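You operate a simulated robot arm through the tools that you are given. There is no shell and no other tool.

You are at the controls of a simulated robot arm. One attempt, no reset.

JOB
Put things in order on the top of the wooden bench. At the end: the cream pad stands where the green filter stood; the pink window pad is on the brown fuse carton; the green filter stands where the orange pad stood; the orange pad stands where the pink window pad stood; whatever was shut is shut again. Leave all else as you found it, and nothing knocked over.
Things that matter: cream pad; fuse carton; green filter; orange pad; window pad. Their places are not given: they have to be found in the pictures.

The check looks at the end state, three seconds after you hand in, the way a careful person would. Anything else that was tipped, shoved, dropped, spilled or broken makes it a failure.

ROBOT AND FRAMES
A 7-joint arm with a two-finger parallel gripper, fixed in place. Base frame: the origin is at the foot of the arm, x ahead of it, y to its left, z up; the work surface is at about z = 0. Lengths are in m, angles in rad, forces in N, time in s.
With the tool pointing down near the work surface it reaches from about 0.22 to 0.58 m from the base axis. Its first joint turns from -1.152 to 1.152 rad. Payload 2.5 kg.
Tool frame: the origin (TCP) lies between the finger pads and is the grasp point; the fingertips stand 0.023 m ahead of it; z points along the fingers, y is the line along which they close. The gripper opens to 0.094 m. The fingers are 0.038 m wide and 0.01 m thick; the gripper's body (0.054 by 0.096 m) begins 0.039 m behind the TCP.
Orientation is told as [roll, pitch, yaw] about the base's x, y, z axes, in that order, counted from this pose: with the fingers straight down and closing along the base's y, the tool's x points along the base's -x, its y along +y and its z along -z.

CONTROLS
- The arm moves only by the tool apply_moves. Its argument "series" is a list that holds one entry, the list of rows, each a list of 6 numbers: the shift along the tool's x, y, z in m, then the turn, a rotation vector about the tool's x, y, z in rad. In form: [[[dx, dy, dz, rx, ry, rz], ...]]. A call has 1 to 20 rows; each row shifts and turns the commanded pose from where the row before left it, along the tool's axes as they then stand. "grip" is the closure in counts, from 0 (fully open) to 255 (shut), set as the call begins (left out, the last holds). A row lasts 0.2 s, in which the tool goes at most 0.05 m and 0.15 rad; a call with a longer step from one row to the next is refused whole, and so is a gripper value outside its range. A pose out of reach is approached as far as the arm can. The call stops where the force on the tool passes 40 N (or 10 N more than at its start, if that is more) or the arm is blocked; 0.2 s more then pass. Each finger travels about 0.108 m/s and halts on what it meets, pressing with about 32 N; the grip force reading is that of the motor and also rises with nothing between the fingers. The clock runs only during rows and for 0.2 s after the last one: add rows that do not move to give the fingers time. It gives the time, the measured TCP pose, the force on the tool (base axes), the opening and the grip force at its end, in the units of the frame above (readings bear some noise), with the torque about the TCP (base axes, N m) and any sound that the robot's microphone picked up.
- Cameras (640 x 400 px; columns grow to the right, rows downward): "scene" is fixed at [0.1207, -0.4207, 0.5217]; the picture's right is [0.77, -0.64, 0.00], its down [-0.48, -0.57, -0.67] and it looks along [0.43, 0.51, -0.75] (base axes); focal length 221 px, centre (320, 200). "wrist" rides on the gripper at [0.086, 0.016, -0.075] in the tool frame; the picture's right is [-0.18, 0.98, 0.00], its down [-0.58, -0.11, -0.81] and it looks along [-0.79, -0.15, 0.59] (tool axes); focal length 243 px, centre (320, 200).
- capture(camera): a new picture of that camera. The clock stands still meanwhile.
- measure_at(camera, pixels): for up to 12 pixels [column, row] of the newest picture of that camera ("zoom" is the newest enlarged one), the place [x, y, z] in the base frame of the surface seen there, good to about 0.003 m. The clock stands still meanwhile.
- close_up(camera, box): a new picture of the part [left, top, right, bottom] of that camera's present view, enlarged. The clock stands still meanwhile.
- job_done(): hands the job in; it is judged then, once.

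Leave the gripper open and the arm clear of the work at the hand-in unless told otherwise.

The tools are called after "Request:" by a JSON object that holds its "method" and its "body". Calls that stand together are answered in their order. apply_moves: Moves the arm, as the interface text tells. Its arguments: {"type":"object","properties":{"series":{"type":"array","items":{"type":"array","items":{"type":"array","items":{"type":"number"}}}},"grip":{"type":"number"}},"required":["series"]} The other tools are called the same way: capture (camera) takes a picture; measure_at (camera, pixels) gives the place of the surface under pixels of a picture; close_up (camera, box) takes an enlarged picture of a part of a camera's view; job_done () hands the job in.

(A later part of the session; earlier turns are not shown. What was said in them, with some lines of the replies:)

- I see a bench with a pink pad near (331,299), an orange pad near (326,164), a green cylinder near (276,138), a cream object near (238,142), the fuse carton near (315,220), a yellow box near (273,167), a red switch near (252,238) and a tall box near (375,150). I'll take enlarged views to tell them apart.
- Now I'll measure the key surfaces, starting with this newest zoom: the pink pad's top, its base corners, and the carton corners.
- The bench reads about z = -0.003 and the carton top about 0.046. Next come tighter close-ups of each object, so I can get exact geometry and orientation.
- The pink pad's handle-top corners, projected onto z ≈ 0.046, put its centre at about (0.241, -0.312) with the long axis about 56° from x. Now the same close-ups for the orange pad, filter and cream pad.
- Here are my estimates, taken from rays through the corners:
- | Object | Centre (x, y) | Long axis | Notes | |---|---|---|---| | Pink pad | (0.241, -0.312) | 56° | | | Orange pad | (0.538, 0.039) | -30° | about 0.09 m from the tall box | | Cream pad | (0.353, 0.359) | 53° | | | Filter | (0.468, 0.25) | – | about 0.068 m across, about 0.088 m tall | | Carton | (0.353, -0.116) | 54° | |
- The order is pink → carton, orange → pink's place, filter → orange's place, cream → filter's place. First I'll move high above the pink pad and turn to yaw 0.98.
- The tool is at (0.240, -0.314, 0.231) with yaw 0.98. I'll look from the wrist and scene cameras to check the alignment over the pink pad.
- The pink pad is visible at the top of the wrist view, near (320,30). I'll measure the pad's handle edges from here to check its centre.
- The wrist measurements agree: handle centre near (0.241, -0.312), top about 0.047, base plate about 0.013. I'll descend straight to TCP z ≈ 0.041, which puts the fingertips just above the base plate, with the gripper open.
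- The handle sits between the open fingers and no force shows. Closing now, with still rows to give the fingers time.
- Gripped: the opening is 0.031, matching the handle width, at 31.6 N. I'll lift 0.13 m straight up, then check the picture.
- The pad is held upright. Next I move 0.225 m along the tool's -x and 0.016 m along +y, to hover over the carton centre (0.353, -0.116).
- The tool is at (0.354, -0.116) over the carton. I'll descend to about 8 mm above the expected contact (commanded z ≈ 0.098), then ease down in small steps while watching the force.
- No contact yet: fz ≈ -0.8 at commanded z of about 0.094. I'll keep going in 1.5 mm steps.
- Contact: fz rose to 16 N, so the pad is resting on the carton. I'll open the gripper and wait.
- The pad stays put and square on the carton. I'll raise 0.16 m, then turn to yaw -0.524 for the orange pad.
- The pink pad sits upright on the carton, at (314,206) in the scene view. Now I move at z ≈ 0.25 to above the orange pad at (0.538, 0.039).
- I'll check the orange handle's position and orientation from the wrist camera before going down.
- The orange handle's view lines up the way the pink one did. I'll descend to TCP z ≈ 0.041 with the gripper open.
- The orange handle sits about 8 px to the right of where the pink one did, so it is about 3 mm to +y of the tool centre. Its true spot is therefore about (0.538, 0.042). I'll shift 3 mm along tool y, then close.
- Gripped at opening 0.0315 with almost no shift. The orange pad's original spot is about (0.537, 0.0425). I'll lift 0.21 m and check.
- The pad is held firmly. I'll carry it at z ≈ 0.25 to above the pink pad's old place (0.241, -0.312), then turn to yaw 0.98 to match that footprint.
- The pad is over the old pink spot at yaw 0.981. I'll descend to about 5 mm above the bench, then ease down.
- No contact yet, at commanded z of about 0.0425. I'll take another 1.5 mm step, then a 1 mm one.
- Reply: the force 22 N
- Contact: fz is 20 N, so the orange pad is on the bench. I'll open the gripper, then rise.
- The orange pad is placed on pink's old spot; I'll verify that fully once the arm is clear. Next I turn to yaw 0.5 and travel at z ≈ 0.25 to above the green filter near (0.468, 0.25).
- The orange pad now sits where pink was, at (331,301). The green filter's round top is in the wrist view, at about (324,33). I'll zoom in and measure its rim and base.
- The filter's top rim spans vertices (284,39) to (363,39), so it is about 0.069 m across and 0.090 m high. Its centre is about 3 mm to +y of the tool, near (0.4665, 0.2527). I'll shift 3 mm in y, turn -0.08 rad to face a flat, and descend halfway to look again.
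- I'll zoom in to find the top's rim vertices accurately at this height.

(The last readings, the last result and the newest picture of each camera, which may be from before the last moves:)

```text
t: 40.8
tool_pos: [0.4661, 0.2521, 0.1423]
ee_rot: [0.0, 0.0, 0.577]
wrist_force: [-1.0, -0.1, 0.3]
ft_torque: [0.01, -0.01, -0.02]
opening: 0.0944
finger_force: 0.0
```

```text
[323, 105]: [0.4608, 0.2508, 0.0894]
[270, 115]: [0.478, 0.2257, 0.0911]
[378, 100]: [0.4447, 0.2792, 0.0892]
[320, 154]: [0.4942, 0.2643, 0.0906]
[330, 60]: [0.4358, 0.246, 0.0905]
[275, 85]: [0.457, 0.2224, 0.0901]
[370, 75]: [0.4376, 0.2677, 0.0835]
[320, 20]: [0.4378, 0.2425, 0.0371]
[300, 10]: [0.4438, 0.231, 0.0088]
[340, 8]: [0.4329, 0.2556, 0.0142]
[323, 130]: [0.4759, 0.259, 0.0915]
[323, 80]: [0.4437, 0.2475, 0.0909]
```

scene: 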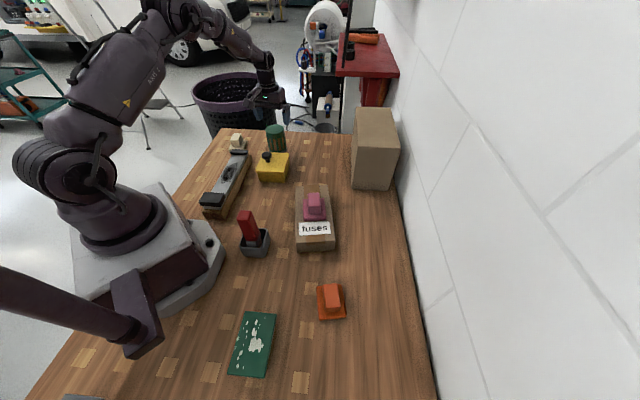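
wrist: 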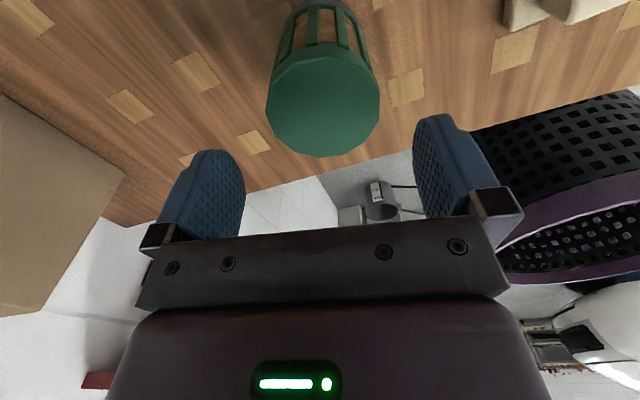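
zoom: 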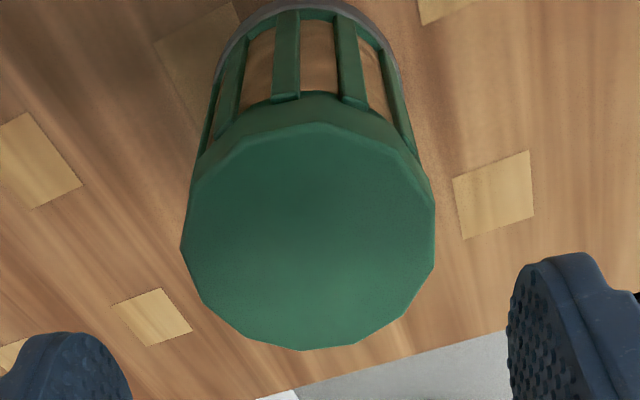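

Pairing opposite rim vertices puts the filter centre within about 1 mm of the tool axis, with a flat facing each finger. I'll shift 1 mm in y, then descend to TCP z ≈ 0.06.

Request:
{"method": "apply_moves", "body": {"series": [[[0, 0.001, 0.02, 0, 0, 0], [0, 0, 0.025, 0, 0, 0], [0, 0, 0.02, 0, 0, 0], [0, 0, 0.0158, 0, 0, 0], [0, 0, 0, 0, 0, 0]]], "grip": 0}}

Request:
{"method": "capture", "body": {"camera": "wrist"}}

Request:
{"method": "close_up", "body": {"camera": "scene", "box": [206, 70, 334, 190]}}

```text
t: 42.0
tool_pos: [0.4669, 0.253, 0.061]
ee_rot: [-0.001, 0.0, 0.577]
wrist_force: [0.6, -1.0, 0.2]
ft_torque: [-0.01, 0.01, -0.01]
opening: 0.0941
finger_force: 0.1
```

```text
taken
```

wrist: 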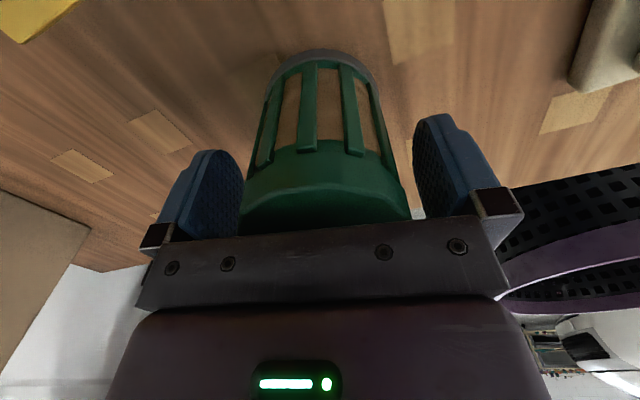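

```text
3.33 times, centred on (270, 130) of scene
```

zoom: 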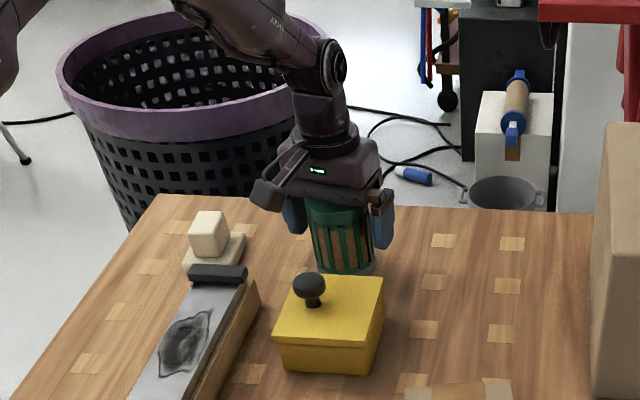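

The filter stands between the fingers with clearance on both sides and no contact force. Closing.

Request:
{"method": "apply_moves", "body": {"series": [[[0, 0, 0, 0, 0, 0], [0, 0, 0, 0, 0, 0], [0, 0, 0, 0, 0, 0], [0, 0, 0, 0, 0, 0]]], "grip": 255}}

Request:
{"method": "capture", "body": {"camera": "wrist"}}

```text
t: 43.0
tool_pos: [0.4671, 0.2533, 0.0603]
ee_rot: [0.001, 0.0, 0.577]
wrist_force: [0.3, -0.4, 0.3]
ft_torque: [-0.03, -0.01, -0.01]
opening: 0.0644
finger_force: 32.0
```

```text
taken
```

wrist: 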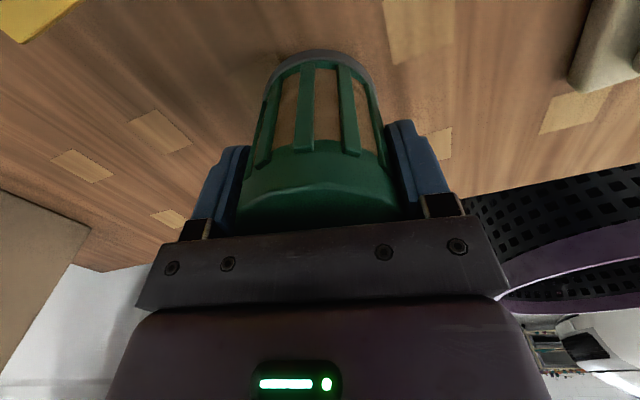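

Gripped at opening 0.0644. I'll lift 3 cm and check that the whole filter, grey foot included, comes up.

Request:
{"method": "apply_moves", "body": {"series": [[[0, 0, -0.01, 0, 0, 0], [0, 0, -0.02, 0, 0, 0], [0, 0, 0, 0, 0, 0]]]}}

Request:
{"method": "close_up", "body": {"camera": "scene", "box": [206, 70, 334, 190]}}

Request:
{"method": "capture", "body": {"camera": "wrist"}}

```text
t: 43.8
tool_pos: [0.4658, 0.2507, 0.0908]
ee_rot: [0.0, 0.0, 0.579]
wrist_force: [-1.1, 0.5, -1.8]
ft_torque: [0.01, 0.02, 0.0]
opening: 0.0642
finger_force: 31.6
```

```text
3.33 times, centred on (270, 130) of scene
```

zoom: 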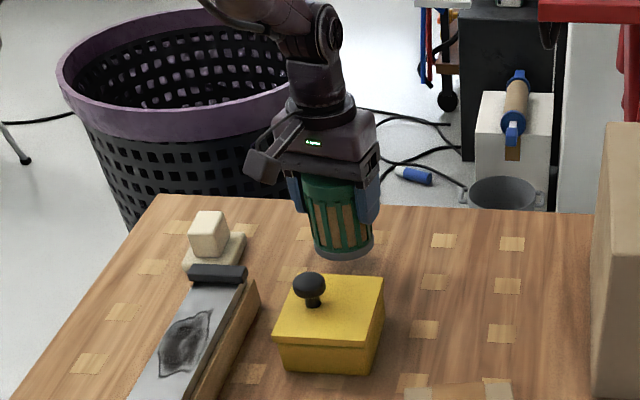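

```text
taken
```

wrist: 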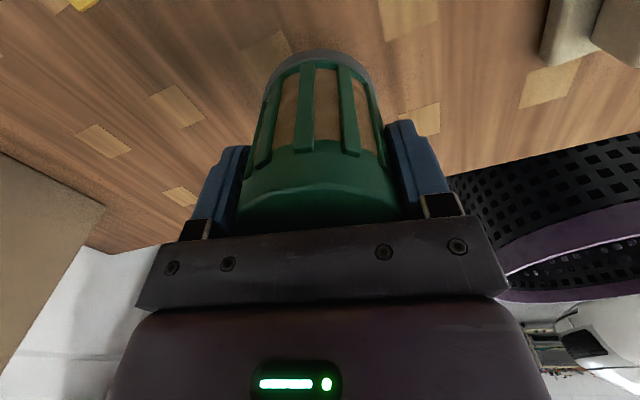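

The whole filter lifts cleanly. I'll raise another 0.11 m, then carry it to above the orange pad's old spot (0.537, 0.0425).

Request:
{"method": "apply_moves", "body": {"series": [[[0, 0, -0.04, 0, 0, 0], [0, 0, -0.04, 0, 0, 0], [0, 0, -0.03, 0, 0, 0], [0.01124, -0.04308, 0, 0, 0, 0], [0.01124, -0.04308, 0, 0, 0, 0], [0.01124, -0.04308, 0, 0, 0, 0], [0.01124, -0.04308, 0, 0, 0, 0], [0.01124, -0.04308, 0, 0, 0, 0], [0, 0, 0, 0, 0, 0], [0, 0, 0, 0, 0, 0]]]}}

Request:
{"method": "capture", "body": {"camera": "scene"}}

Request:
{"method": "capture", "body": {"camera": "wrist"}}

```text
t: 46.0
tool_pos: [0.5368, 0.0406, 0.2008]
ee_rot: [0.001, -0.001, 0.577]
wrist_force: [-0.1, -0.8, -1.7]
ft_torque: [-0.01, -0.02, 0.0]
opening: 0.0644
finger_force: 31.6
```

```text
taken
```

scene: 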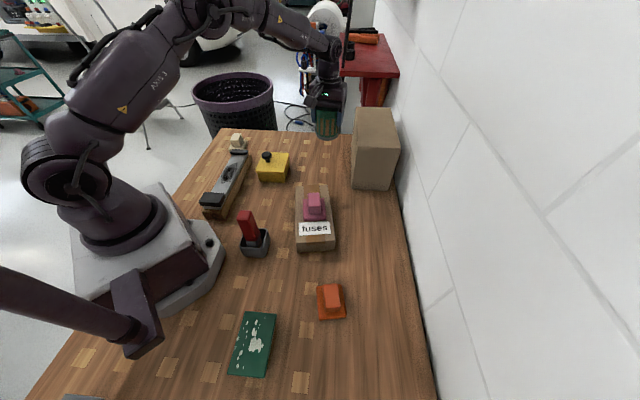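

```text
taken
```

wrist: 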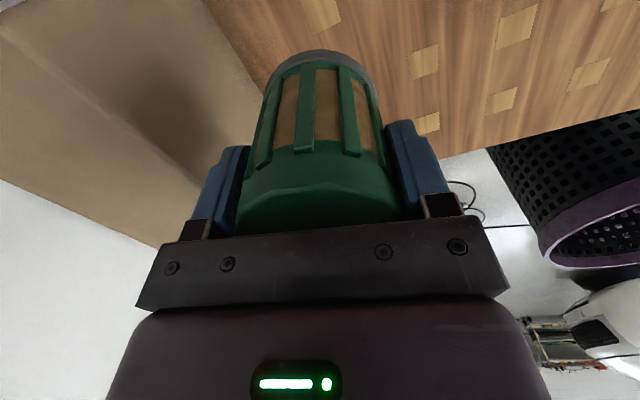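

The filter is over the orange pad's old spot and clear of the tall box on the left of the wrist view. I'll descend to about 6 mm above the bench and ease down.

Request:
{"method": "apply_moves", "body": {"series": [[[0, 0, 0.04, 0, 0, 0], [0, 0, 0.04, 0, 0, 0], [0, 0, 0.03, 0, 0, 0], [0, 0, 0.015, 0, 0, 0], [0, 0, 0.009, 0, 0, 0], [0, 0, 0, 0, 0, 0]]]}}

Request:
{"method": "apply_moves", "body": {"series": [[[0, 0, 0.002, 0, 0, 0], [0, 0, 0, 0, 0, 0]]]}}

Request:
{"method": "apply_moves", "body": {"series": [[[0, 0, 0.0015, 0, 0, 0], [0, 0, 0, 0, 0, 0]]]}}

Request:
{"method": "close_up", "body": {"camera": "scene", "box": [266, 90, 406, 190]}}

```text
t: 47.4
tool_pos: [0.5355, 0.0441, 0.0678]
ee_rot: [-0.002, 0.0, 0.578]
wrist_force: [-0.3, 1.0, -1.2]
ft_torque: [-0.01, -0.01, 0.03]
opening: 0.0642
finger_force: 32.1
```

```text
t: 48.0
tool_pos: [0.5368, 0.0406, 0.0669]
ee_rot: [0.002, 0.0, 0.579]
wrist_force: [0.5, -0.8, -2.1]
ft_torque: [-0.01, -0.01, 0.01]
opening: 0.0645
finger_force: 31.6
```

```text
t: 48.6
tool_pos: [0.5365, 0.0415, 0.0633]
ee_rot: [0.0, 0.0, 0.577]
wrist_force: [0.2, 0.5, -1.9]
ft_torque: [-0.01, 0.0, 0.02]
opening: 0.064
finger_force: 32.3
```

```text
4.00 times, centred on (336, 140) of scene
```

zoom: 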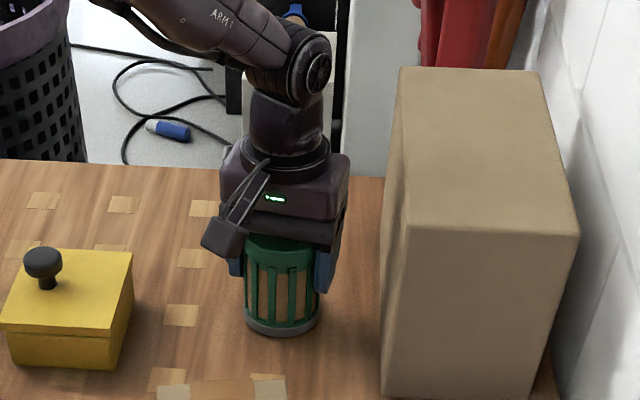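

No contact yet, at commanded z of about 0.0625. I'll step down further.

Request:
{"method": "apply_moves", "body": {"series": [[[0, 0, 0.0015, 0, 0, 0], [0, 0, 0, 0, 0, 0]]]}}

Request:
{"method": "apply_moves", "body": {"series": [[[0, 0, 0.001, 0, 0, 0], [0, 0, 0, 0, 0, 0]]]}}

```text
t: 49.2
tool_pos: [0.5371, 0.0405, 0.0624]
ee_rot: [0.001, -0.001, 0.577]
wrist_force: [0.2, 0.0, -2.0]
ft_torque: [0.01, -0.01, 0.03]
opening: 0.0644
finger_force: 31.8
```

```text
t: 49.8
tool_pos: [0.5372, 0.0404, 0.0619]
ee_rot: [0.0, -0.001, 0.579]
wrist_force: [0.4, 0.7, -1.0]
ft_torque: [0.0, -0.02, 0.0]
opening: 0.0642
finger_force: 32.3
```

It is nearly touching: fz eased from -2.0 to -1.0. One more 0.7 mm step.

Request:
{"method": "apply_moves", "body": {"series": [[[0, 0, 0.0007, 0, 0, 0], [0, 0, 0, 0, 0, 0]]]}}

```text
t: 50.4
tool_pos: [0.5368, 0.0409, 0.0613]
ee_rot: [0.0, 0.001, 0.579]
wrist_force: [0.7, -0.5, -1.0]
ft_torque: [-0.04, 0.01, -0.02]
opening: 0.064
finger_force: 31.9
```

Request:
{"method": "apply_moves", "body": {"series": [[[0, 0, 0.0007, 0, 0, 0], [0, 0, 0, 0, 0, 0]]]}}

```text
t: 51.0
tool_pos: [0.537, 0.0418, 0.061]
ee_rot: [0.0, 0.001, 0.579]
wrist_force: [-7.4, -1.0, 15.5]
ft_torque: [-0.08, 0.43, 0.02]
opening: 0.0643
finger_force: 32.5
```

Contact: fz is 15.5 N, so the filter stands on the bench. I'll open the gripper and check.

Request:
{"method": "apply_moves", "body": {"series": [[[0, 0, -0.0005, 0, 0, 0], [0, 0, 0, 0, 0, 0], [0, 0, 0, 0, 0, 0]]], "grip": 0}}

Request:
{"method": "capture", "body": {"camera": "wrist"}}

Request:
{"method": "close_up", "body": {"camera": "scene", "box": [266, 90, 406, 190]}}

```text
t: 51.8
tool_pos: [0.537, 0.0412, 0.0593]
ee_rot: [-0.001, -0.001, 0.577]
wrist_force: [-0.1, 0.1, 0.8]
ft_torque: [0.0, -0.04, 0.03]
opening: 0.094
finger_force: 0.1
```

```text
taken
```

wrist: 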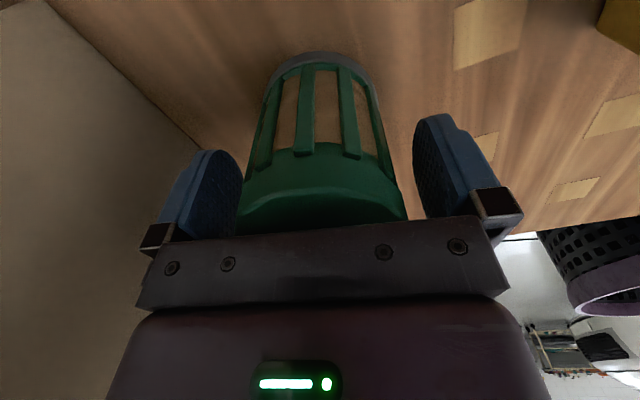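

```text
4.00 times, centred on (336, 140) of scene
```

zoom: 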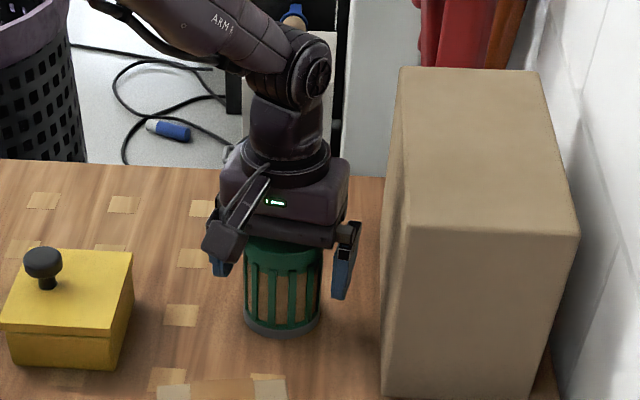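

The filter stands free and upright with both fingers clear. I'll lift straight up 0.19 m, then travel to above the cream pad (0.353, 0.359) and turn to yaw 0.915.

Request:
{"method": "apply_moves", "body": {"series": [[[0, 0, -0.02, 0, 0, 0], [0, 0, -0.03, 0, 0, 0], [0, 0, -0.045, 0, 0, 0], [0, 0, -0.05, 0, 0, 0], [0, 0, -0.045, 0, 0, 0], [-0.00245, 0.04565, 0, 0, 0, 0], [-0.00245, 0.04565, 0, 0, 0, 0], [-0.00245, 0.04565, 0, 0, 0, 0], [-0.00245, 0.04565, 0, 0, 0, 0], [-0.00245, 0.04565, 0, 0, 0, 0], [-0.00245, 0.04565, 0, 0, 0, 0], [-0.00245, 0.04565, 0, 0, 0, 0], [-0.00245, 0.04565, 0, 0, 0, 0], [0, 0, 0, 0, 0, -0.1117], [0, 0, 0, 0, 0, -0.1117], [0, 0, 0, 0, 0, -0.1117], [0, 0, 0, 0, 0, 0]]]}}

Request:
{"method": "capture", "body": {"camera": "wrist"}}

Request:
{"method": "capture", "body": {"camera": "scene"}}

Request:
{"method": "close_up", "body": {"camera": "wrist", "box": [240, 0, 400, 100]}}

```text
t: 55.4
tool_pos: [0.3541, 0.3588, 0.25]
ee_rot: [0.001, 0.0, 0.914]
wrist_force: [0.1, 1.3, -0.6]
ft_torque: [0.02, -0.03, 0.0]
opening: 0.0939
finger_force: 0.0
```

```text
taken
```

wrist: 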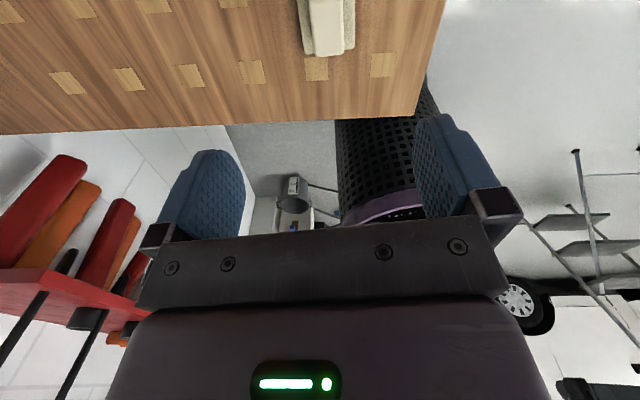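

```text
taken
```

scene: 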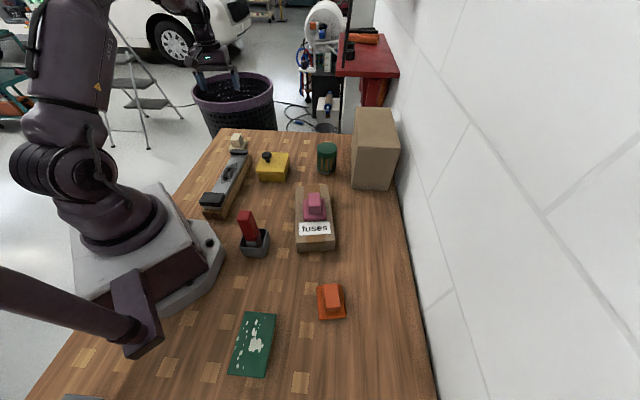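

```text
4.00 times, centred on (320, 50) of wrist
```

zoom: 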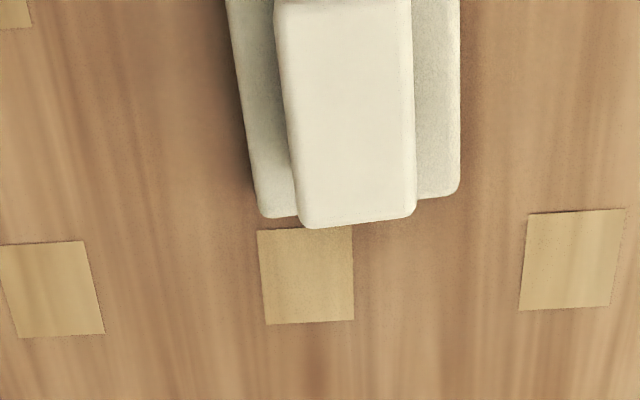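

The filter now stands at (326,158), where the orange pad was. The cream handle's far edge, mid-pixel (329,55), puts the pad about 7 mm along the tool's -x and 4 mm along +y from the tool centre. I'll correct that, descend to z ≈ 0.10 and look again.

Request:
{"method": "apply_moves", "body": {"series": [[[-0.007, 0.004, 0, 0, 0, 0], [0, 0, 0.045, 0, 0, 0], [0, 0, 0.045, 0, 0, 0], [0, 0, 0.04, 0, 0, 0], [0, 0, 0.0191, 0, 0, 0], [0, 0, 0, 0, 0, 0]]], "grip": 0}}

Request:
{"method": "capture", "body": {"camera": "wrist"}}

Request:
{"method": "close_up", "body": {"camera": "scene", "box": [180, 70, 308, 190]}}

```text
t: 56.8
tool_pos: [0.3545, 0.3645, 0.101]
ee_rot: [0.002, 0.0, 0.912]
wrist_force: [0.1, -0.4, 0.0]
ft_torque: [-0.01, 0.04, 0.0]
opening: 0.0939
finger_force: 0.1
```

```text
taken
```

wrist: 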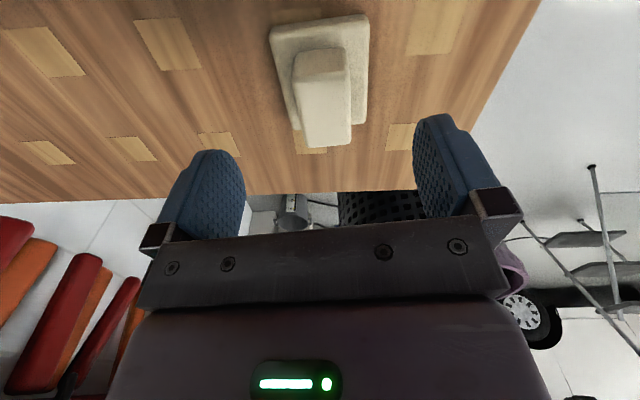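

```text
3.33 times, centred on (244, 130) of scene
```

zoom: 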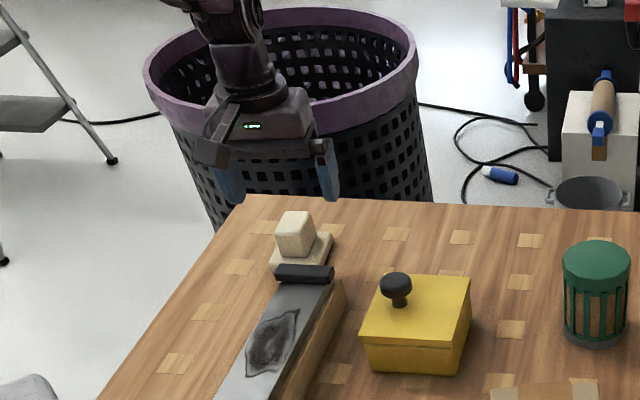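

I'll zoom in on the cream handle to check its offset and angle more exactly.

Request:
{"method": "close_up", "body": {"camera": "wrist", "box": [240, 0, 400, 160]}}

Request:
{"method": "measure_at", "body": {"camera": "wrist", "pixels": [[300, 84], [346, 80], [309, 142], [347, 137], [325, 110], [275, 28], [365, 20], [290, 125], [365, 120], [325, 80], [330, 140]]}}

```text
2.50 times, centred on (320, 80) of wrist
```

zoom: 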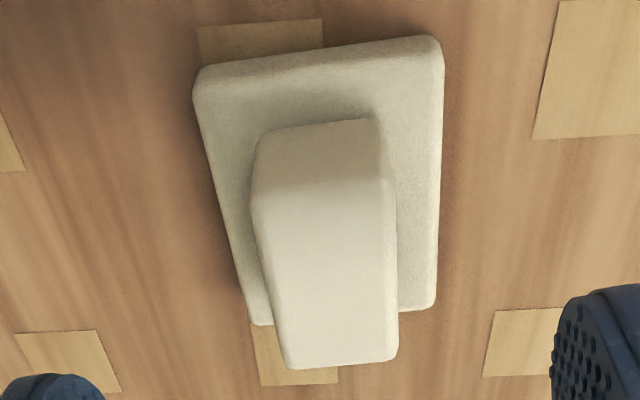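

```text
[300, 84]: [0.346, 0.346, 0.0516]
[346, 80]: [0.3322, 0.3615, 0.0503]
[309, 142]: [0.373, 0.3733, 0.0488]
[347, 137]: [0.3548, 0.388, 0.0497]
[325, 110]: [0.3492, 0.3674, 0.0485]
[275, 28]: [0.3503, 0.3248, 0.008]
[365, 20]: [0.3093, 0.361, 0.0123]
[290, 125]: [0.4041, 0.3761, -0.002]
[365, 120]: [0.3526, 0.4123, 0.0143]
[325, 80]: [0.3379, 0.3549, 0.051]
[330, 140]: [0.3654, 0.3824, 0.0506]
```

Projecting the handle's top corners gives a small remaining offset: -1.6 mm in x, +2.8 mm in y, and about 3.5° of angle. I'll correct that and descend to TCP z ≈ 0.041.

Request:
{"method": "apply_moves", "body": {"series": [[[-0.0016, 0.0028, 0, 0, 0, 0.06], [0, 0, 0, 0, 0, 0], [0, 0, 0.025, 0, 0, 0], [0, 0, 0.02, 0, 0, 0], [0, 0, 0.014, 0, 0, 0], [0, 0, 0, 0, 0, 0]]], "grip": 0}}

Request:
{"method": "capture", "body": {"camera": "wrist"}}

Request:
{"method": "close_up", "body": {"camera": "scene", "box": [180, 70, 308, 190]}}

```text
t: 58.2
tool_pos: [0.3531, 0.368, 0.0408]
ee_rot: [0.0, -0.001, 0.853]
wrist_force: [-0.7, -0.3, 0.2]
ft_torque: [0.0, -0.03, 0.0]
opening: 0.094
finger_force: 0.1
```

```text
taken
```

wrist: 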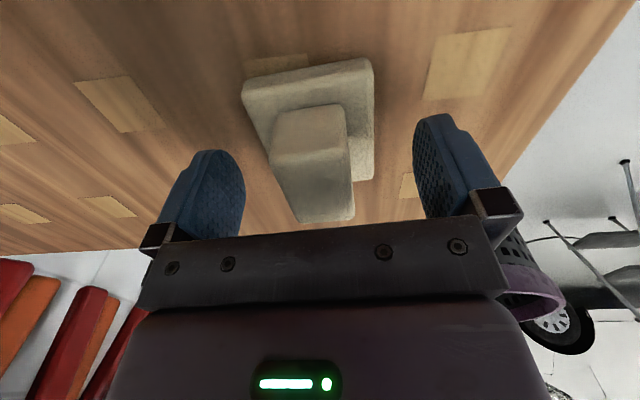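

```text
3.33 times, centred on (244, 130) of scene
```

zoom: 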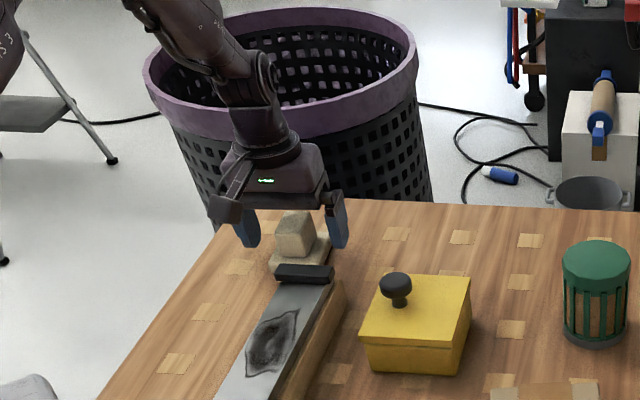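

The handle now matches the earlier reference placement, with near corners around (277,112) and (346,105). Closing.

Request:
{"method": "apply_moves", "body": {"series": [[[0, 0, 0, 0, 0, 0], [0, 0, 0, 0, 0, 0], [0, 0, 0, 0, 0, 0], [0, 0, 0, 0, 0, 0], [0, 0, 0, 0, 0, 0]]], "grip": 255}}

Request:
{"method": "apply_moves", "body": {"series": [[[0, 0, -0.01, 0, 0, 0], [0, 0, -0.03, 0, 0, 0], [0, 0, -0.04, 0, 0, 0], [0, 0, -0.05, 0, 0, 0], [0, 0, -0.02, 0, 0, 0], [0, 0, 0, 0, 0, 0]]]}}

Request:
{"method": "capture", "body": {"camera": "wrist"}}

Request:
{"method": "capture", "body": {"camera": "scene"}}

```text
t: 59.4
tool_pos: [0.353, 0.3677, 0.0409]
ee_rot: [0.0, -0.001, 0.852]
wrist_force: [-0.2, 0.5, -0.2]
ft_torque: [0.02, 0.02, 0.02]
opening: 0.0312
finger_force: 32.0
```

```text
t: 60.8
tool_pos: [0.3531, 0.37, 0.1913]
ee_rot: [0.0, 0.0, 0.854]
wrist_force: [-0.3, 0.9, 0.3]
ft_torque: [-0.02, -0.04, -0.02]
opening: 0.0313
finger_force: 31.6
```

```text
taken
```

wrist: 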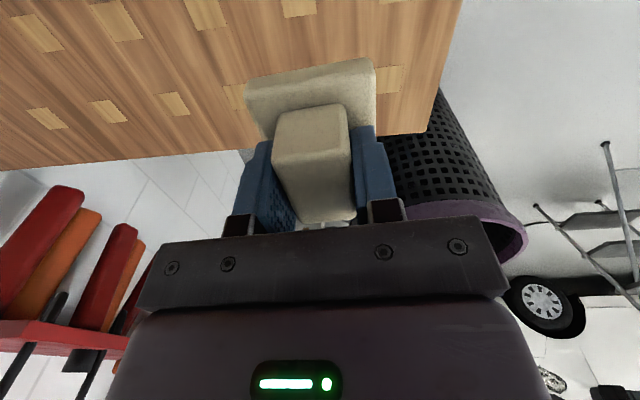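

```text
taken
```

scene: 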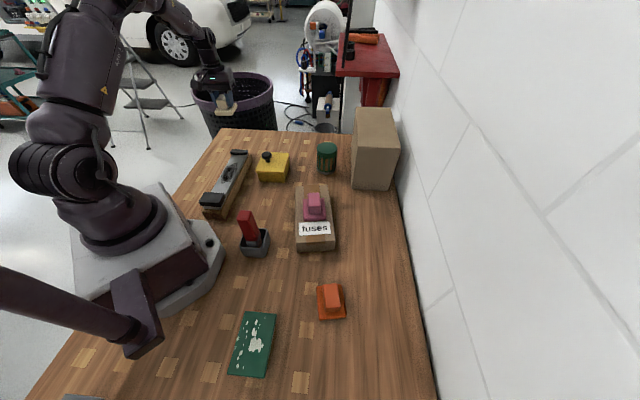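

The cream pad is held. I'll carry it to above the filter's old spot (0.466, 0.2535).

Request:
{"method": "apply_moves", "body": {"series": [[[0.00335, -0.04028, 0, 0, 0, 0], [0.00335, -0.04028, 0, 0, 0, 0], [0.00335, -0.04028, 0, 0, 0, 0], [0.00335, -0.04028, 0, 0, 0, 0], [0, 0, 0, 0, 0, 0], [0, 0, 0, 0, 0, 0]]]}}

Request:
{"method": "capture", "body": {"camera": "wrist"}}

Request:
{"method": "capture", "body": {"camera": "scene"}}

```text
t: 62.2
tool_pos: [0.4651, 0.2508, 0.1922]
ee_rot: [0.0, 0.002, 0.854]
wrist_force: [0.3, -0.1, -0.1]
ft_torque: [-0.03, 0.01, 0.02]
opening: 0.0311
finger_force: 31.5
```

```text
taken
```

wrist: 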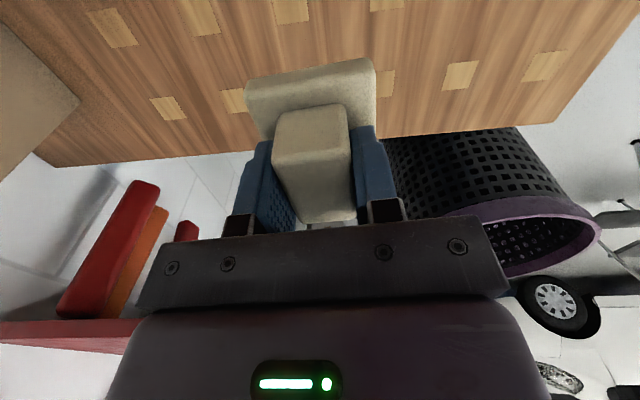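

```text
taken
```

scene: 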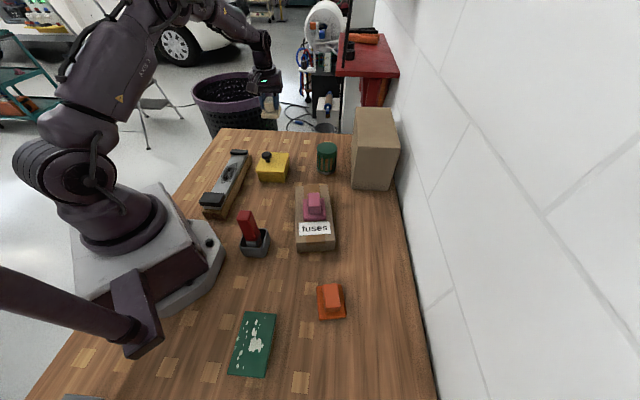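

The pad is over the spot with clear bench below. I'll descend to about 5 mm above the surface (commanded z ≈ 0.046), then ease down.

Request:
{"method": "apply_moves", "body": {"series": [[[0, 0, 0.04, 0, 0, 0], [0, 0, 0.04, 0, 0, 0], [0, 0, 0.035, 0, 0, 0], [0, 0, 0.02, 0, 0, 0], [0, 0, 0.01, 0, 0, 0], [0, 0, 0, 0, 0, 0]]]}}

Request:
{"method": "close_up", "body": {"camera": "scene", "box": [206, 70, 334, 190]}}

Request:
{"method": "apply_moves", "body": {"series": [[[0, 0, 0.002, 0, 0, 0], [0, 0, 0.0015, 0, 0, 0], [0, 0, 0, 0, 0, 0]]]}}

Request:
{"method": "apply_moves", "body": {"series": [[[0, 0, 0.001, 0, 0, 0], [0, 0, 0, 0, 0, 0]]]}}

```text
t: 63.6
tool_pos: [0.4654, 0.2509, 0.0483]
ee_rot: [-0.001, 0.001, 0.854]
wrist_force: [0.6, 0.0, -1.4]
ft_torque: [0.0, 0.01, 0.0]
opening: 0.0315
finger_force: 31.9
```

```text
3.33 times, centred on (270, 130) of scene
```

zoom: 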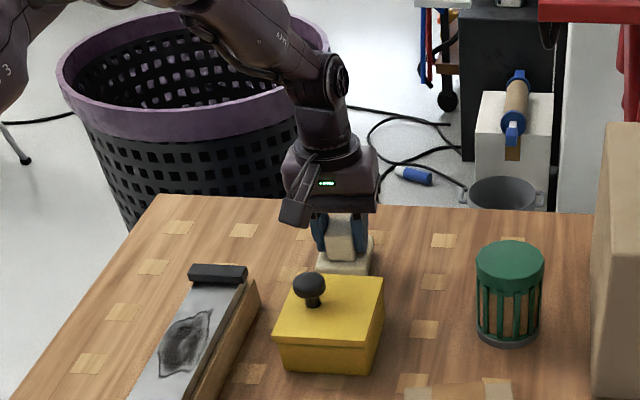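

```text
t: 64.4
tool_pos: [0.4663, 0.2513, 0.0432]
ee_rot: [0.0, -0.001, 0.855]
wrist_force: [-0.1, 0.1, -0.4]
ft_torque: [-0.03, 0.01, -0.06]
opening: 0.0312
finger_force: 32.0
```

```text
t: 65.0
tool_pos: [0.4651, 0.2521, 0.0422]
ee_rot: [0.0, 0.001, 0.853]
wrist_force: [-0.5, -1.6, -1.0]
ft_torque: [0.01, -0.01, 0.0]
opening: 0.0313
finger_force: 32.0
```

No contact yet, at commanded z of about 0.0415. Smaller steps now.

Request:
{"method": "apply_moves", "body": {"series": [[[0, 0, 0.0008, 0, 0, 0], [0, 0, 0, 0, 0, 0]]]}}

Request:
{"method": "apply_moves", "body": {"series": [[[0, 0, 0.0006, 0, 0, 0], [0, 0, 0, 0, 0, 0]]]}}

```text
t: 65.6
tool_pos: [0.4667, 0.2521, 0.0409]
ee_rot: [0.001, 0.0, 0.853]
wrist_force: [-1.1, -0.6, 0.7]
ft_torque: [0.0, 0.02, 0.0]
opening: 0.0314
finger_force: 31.8
```

```text
t: 66.2
tool_pos: [0.4666, 0.2518, 0.0423]
ee_rot: [-0.001, 0.0, 0.855]
wrist_force: [-3.0, -2.7, 11.4]
ft_torque: [-0.07, 0.2, -0.03]
opening: 0.0314
finger_force: 31.7
```

Contact: fz is 11 N. I'll open the gripper, check, then lift straight up.

Request:
{"method": "apply_moves", "body": {"series": [[[0, 0, -0.0004, 0, 0, 0], [0, 0, 0, 0, 0, 0], [0, 0, 0, 0, 0, 0], [0, 0, 0, 0, 0, 0]]], "grip": 0}}

Request:
{"method": "capture", "body": {"camera": "wrist"}}

Request:
{"method": "apply_moves", "body": {"series": [[[0, 0, -0.02, 0, 0, 0], [0, 0, -0.03, 0, 0, 0], [0, 0, -0.05, 0, 0, 0], [0, 0, -0.05, 0, 0, 0], [0, 0, -0.05, 0, 0, 0], [0, 0, -0.03, 0, 0, 0], [0, 0, 0, 0, 0, 0]]]}}

Request:
{"method": "capture", "body": {"camera": "scene"}}

Request:
{"method": "close_up", "body": {"camera": "scene", "box": [190, 110, 350, 210]}}

Request:
{"method": "close_up", "body": {"camera": "scene", "box": [200, 170, 440, 320]}}

```text
t: 67.2
tool_pos: [0.4671, 0.2522, 0.0416]
ee_rot: [0.0, 0.002, 0.854]
wrist_force: [-0.8, 0.7, -0.2]
ft_torque: [0.02, 0.0, -0.03]
opening: 0.0941
finger_force: 0.1
```

```text
taken
```

wrist: 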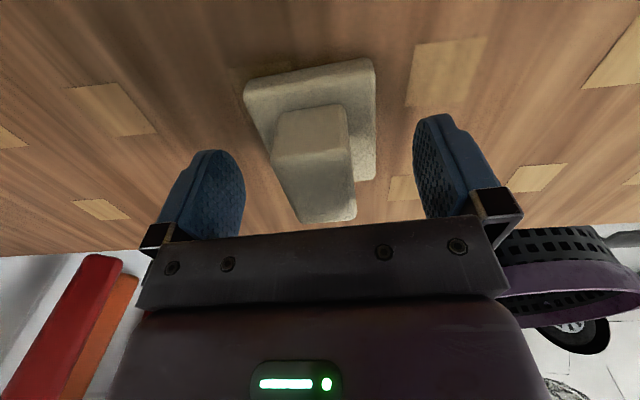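

```text
t: 68.8
tool_pos: [0.4673, 0.2539, 0.2704]
ee_rot: [0.0, 0.0, 0.852]
wrist_force: [-0.3, -0.6, -0.4]
ft_torque: [0.0, 0.02, -0.02]
opening: 0.094
finger_force: 0.0
```

```text
taken
```

scene: 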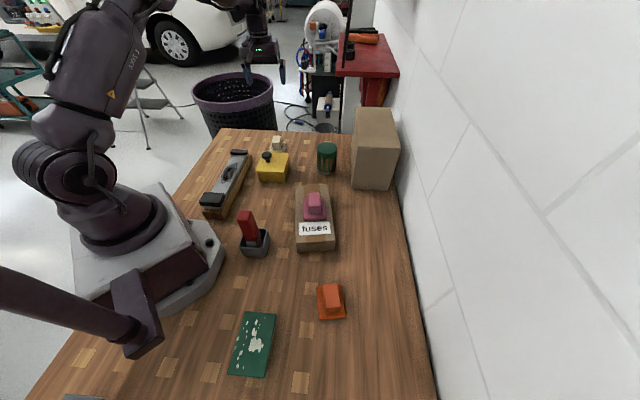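

```text
4.00 times, centred on (270, 160) of scene
```

zoom: 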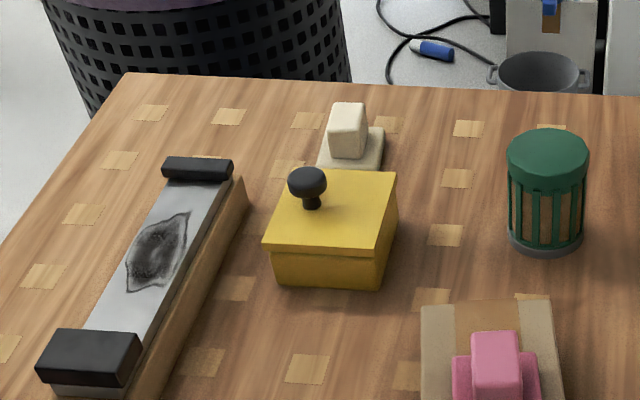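

```text
2.67 times, centred on (320, 245) of scene
```

zoom: 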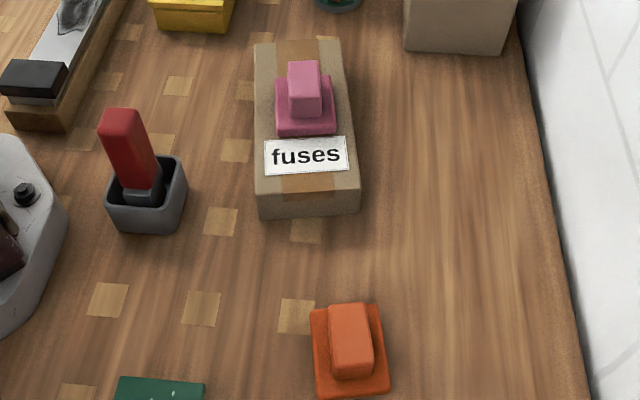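

Everything is in place, judging by the last scene views:
- **Pink pad:** on the carton.
- **Orange pad:** where pink was, at (331,301).
- **Filter:** where orange was.
- **Cream pad:** where the filter was, at (278,145).
- **Everything else:** the yellow box's lid, the carton, the switch and the tall box look unchanged.

I'll move the open gripper back towards its high starting position, clear of the work, and take a last look.

Request:
{"method": "apply_moves", "body": {"series": [[[0, 0, -0.025, 0, 0, 0], [0.0389, -0.0239, 0, 0, 0, 0], [0.0389, -0.0239, 0, 0, 0, 0], [0.0389, -0.0239, 0, 0, 0, 0], [0.0389, -0.0239, 0, 0, 0, 0], [0, 0, 0, 0, 0, 0], [0, 0, 0, 0, 0, 0]]], "grip": 0}}

Request:
{"method": "capture", "body": {"camera": "scene"}}

Request:
{"method": "capture", "body": {"camera": "wrist"}}

Request:
{"method": "measure_at", "body": {"camera": "scene", "pixels": [[326, 152], [278, 140], [331, 295], [314, 200]]}}

```text
t: 70.4
tool_pos: [0.4353, 0.0744, 0.2958]
ee_rot: [0.001, 0.001, 0.853]
wrist_force: [-0.2, 0.0, -0.3]
ft_torque: [0.01, -0.01, -0.01]
opening: 0.0938
finger_force: 0.1
```

```text
taken
```

scene: 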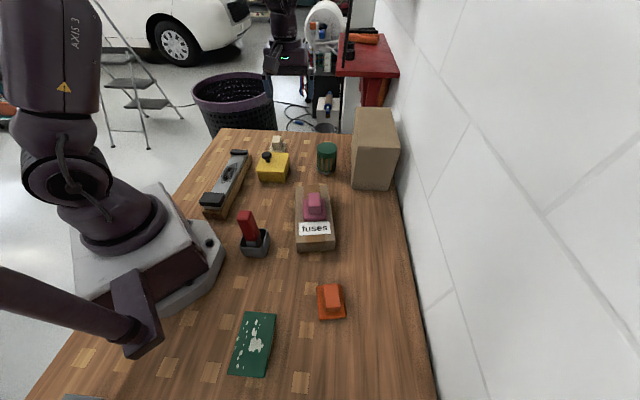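

```text
taken
```

wrist: 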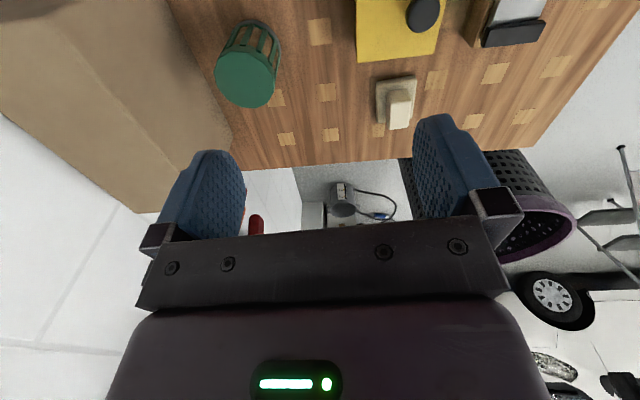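

```text
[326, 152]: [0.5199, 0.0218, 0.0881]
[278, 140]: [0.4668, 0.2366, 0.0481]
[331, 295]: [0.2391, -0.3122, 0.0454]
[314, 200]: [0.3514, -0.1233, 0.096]
```

All four items stand upright in their target places. The yellow box is still shut, nothing else has moved, and the open gripper is high and clear. Handing in.

Request:
{"method": "job_done", "body": {}}

```text
The job is handed in.
```

The job is done and handed in. I don't have the check's result.

| Object | Where it is now | Approx. position (x, y) |
|---|---|---|
| Pink window pad | On the fuse carton, near the middle of the top | (0.353, -0.116) |
| Orange pad | Where the pink window pad stood, turned to match its footprint | (0.241, -0.312) |
| Green filter | Where the orange pad stood | (0.537, 0.042) |
| Cream pad | Where the green filter stood | (0.466, 0.253) |

- **Accuracy:** positions are good to a few millimetres. In the last pictures all four stand upright.
- **Shut things:** I opened nothing, and the yellow box's lid is still on.
- **Everything else:** the carton, the red switch, the tall box, the black-capped block and the green board look unmoved.
- **Arm:** the gripper is open and held about 0.29 m up, clear of the work.
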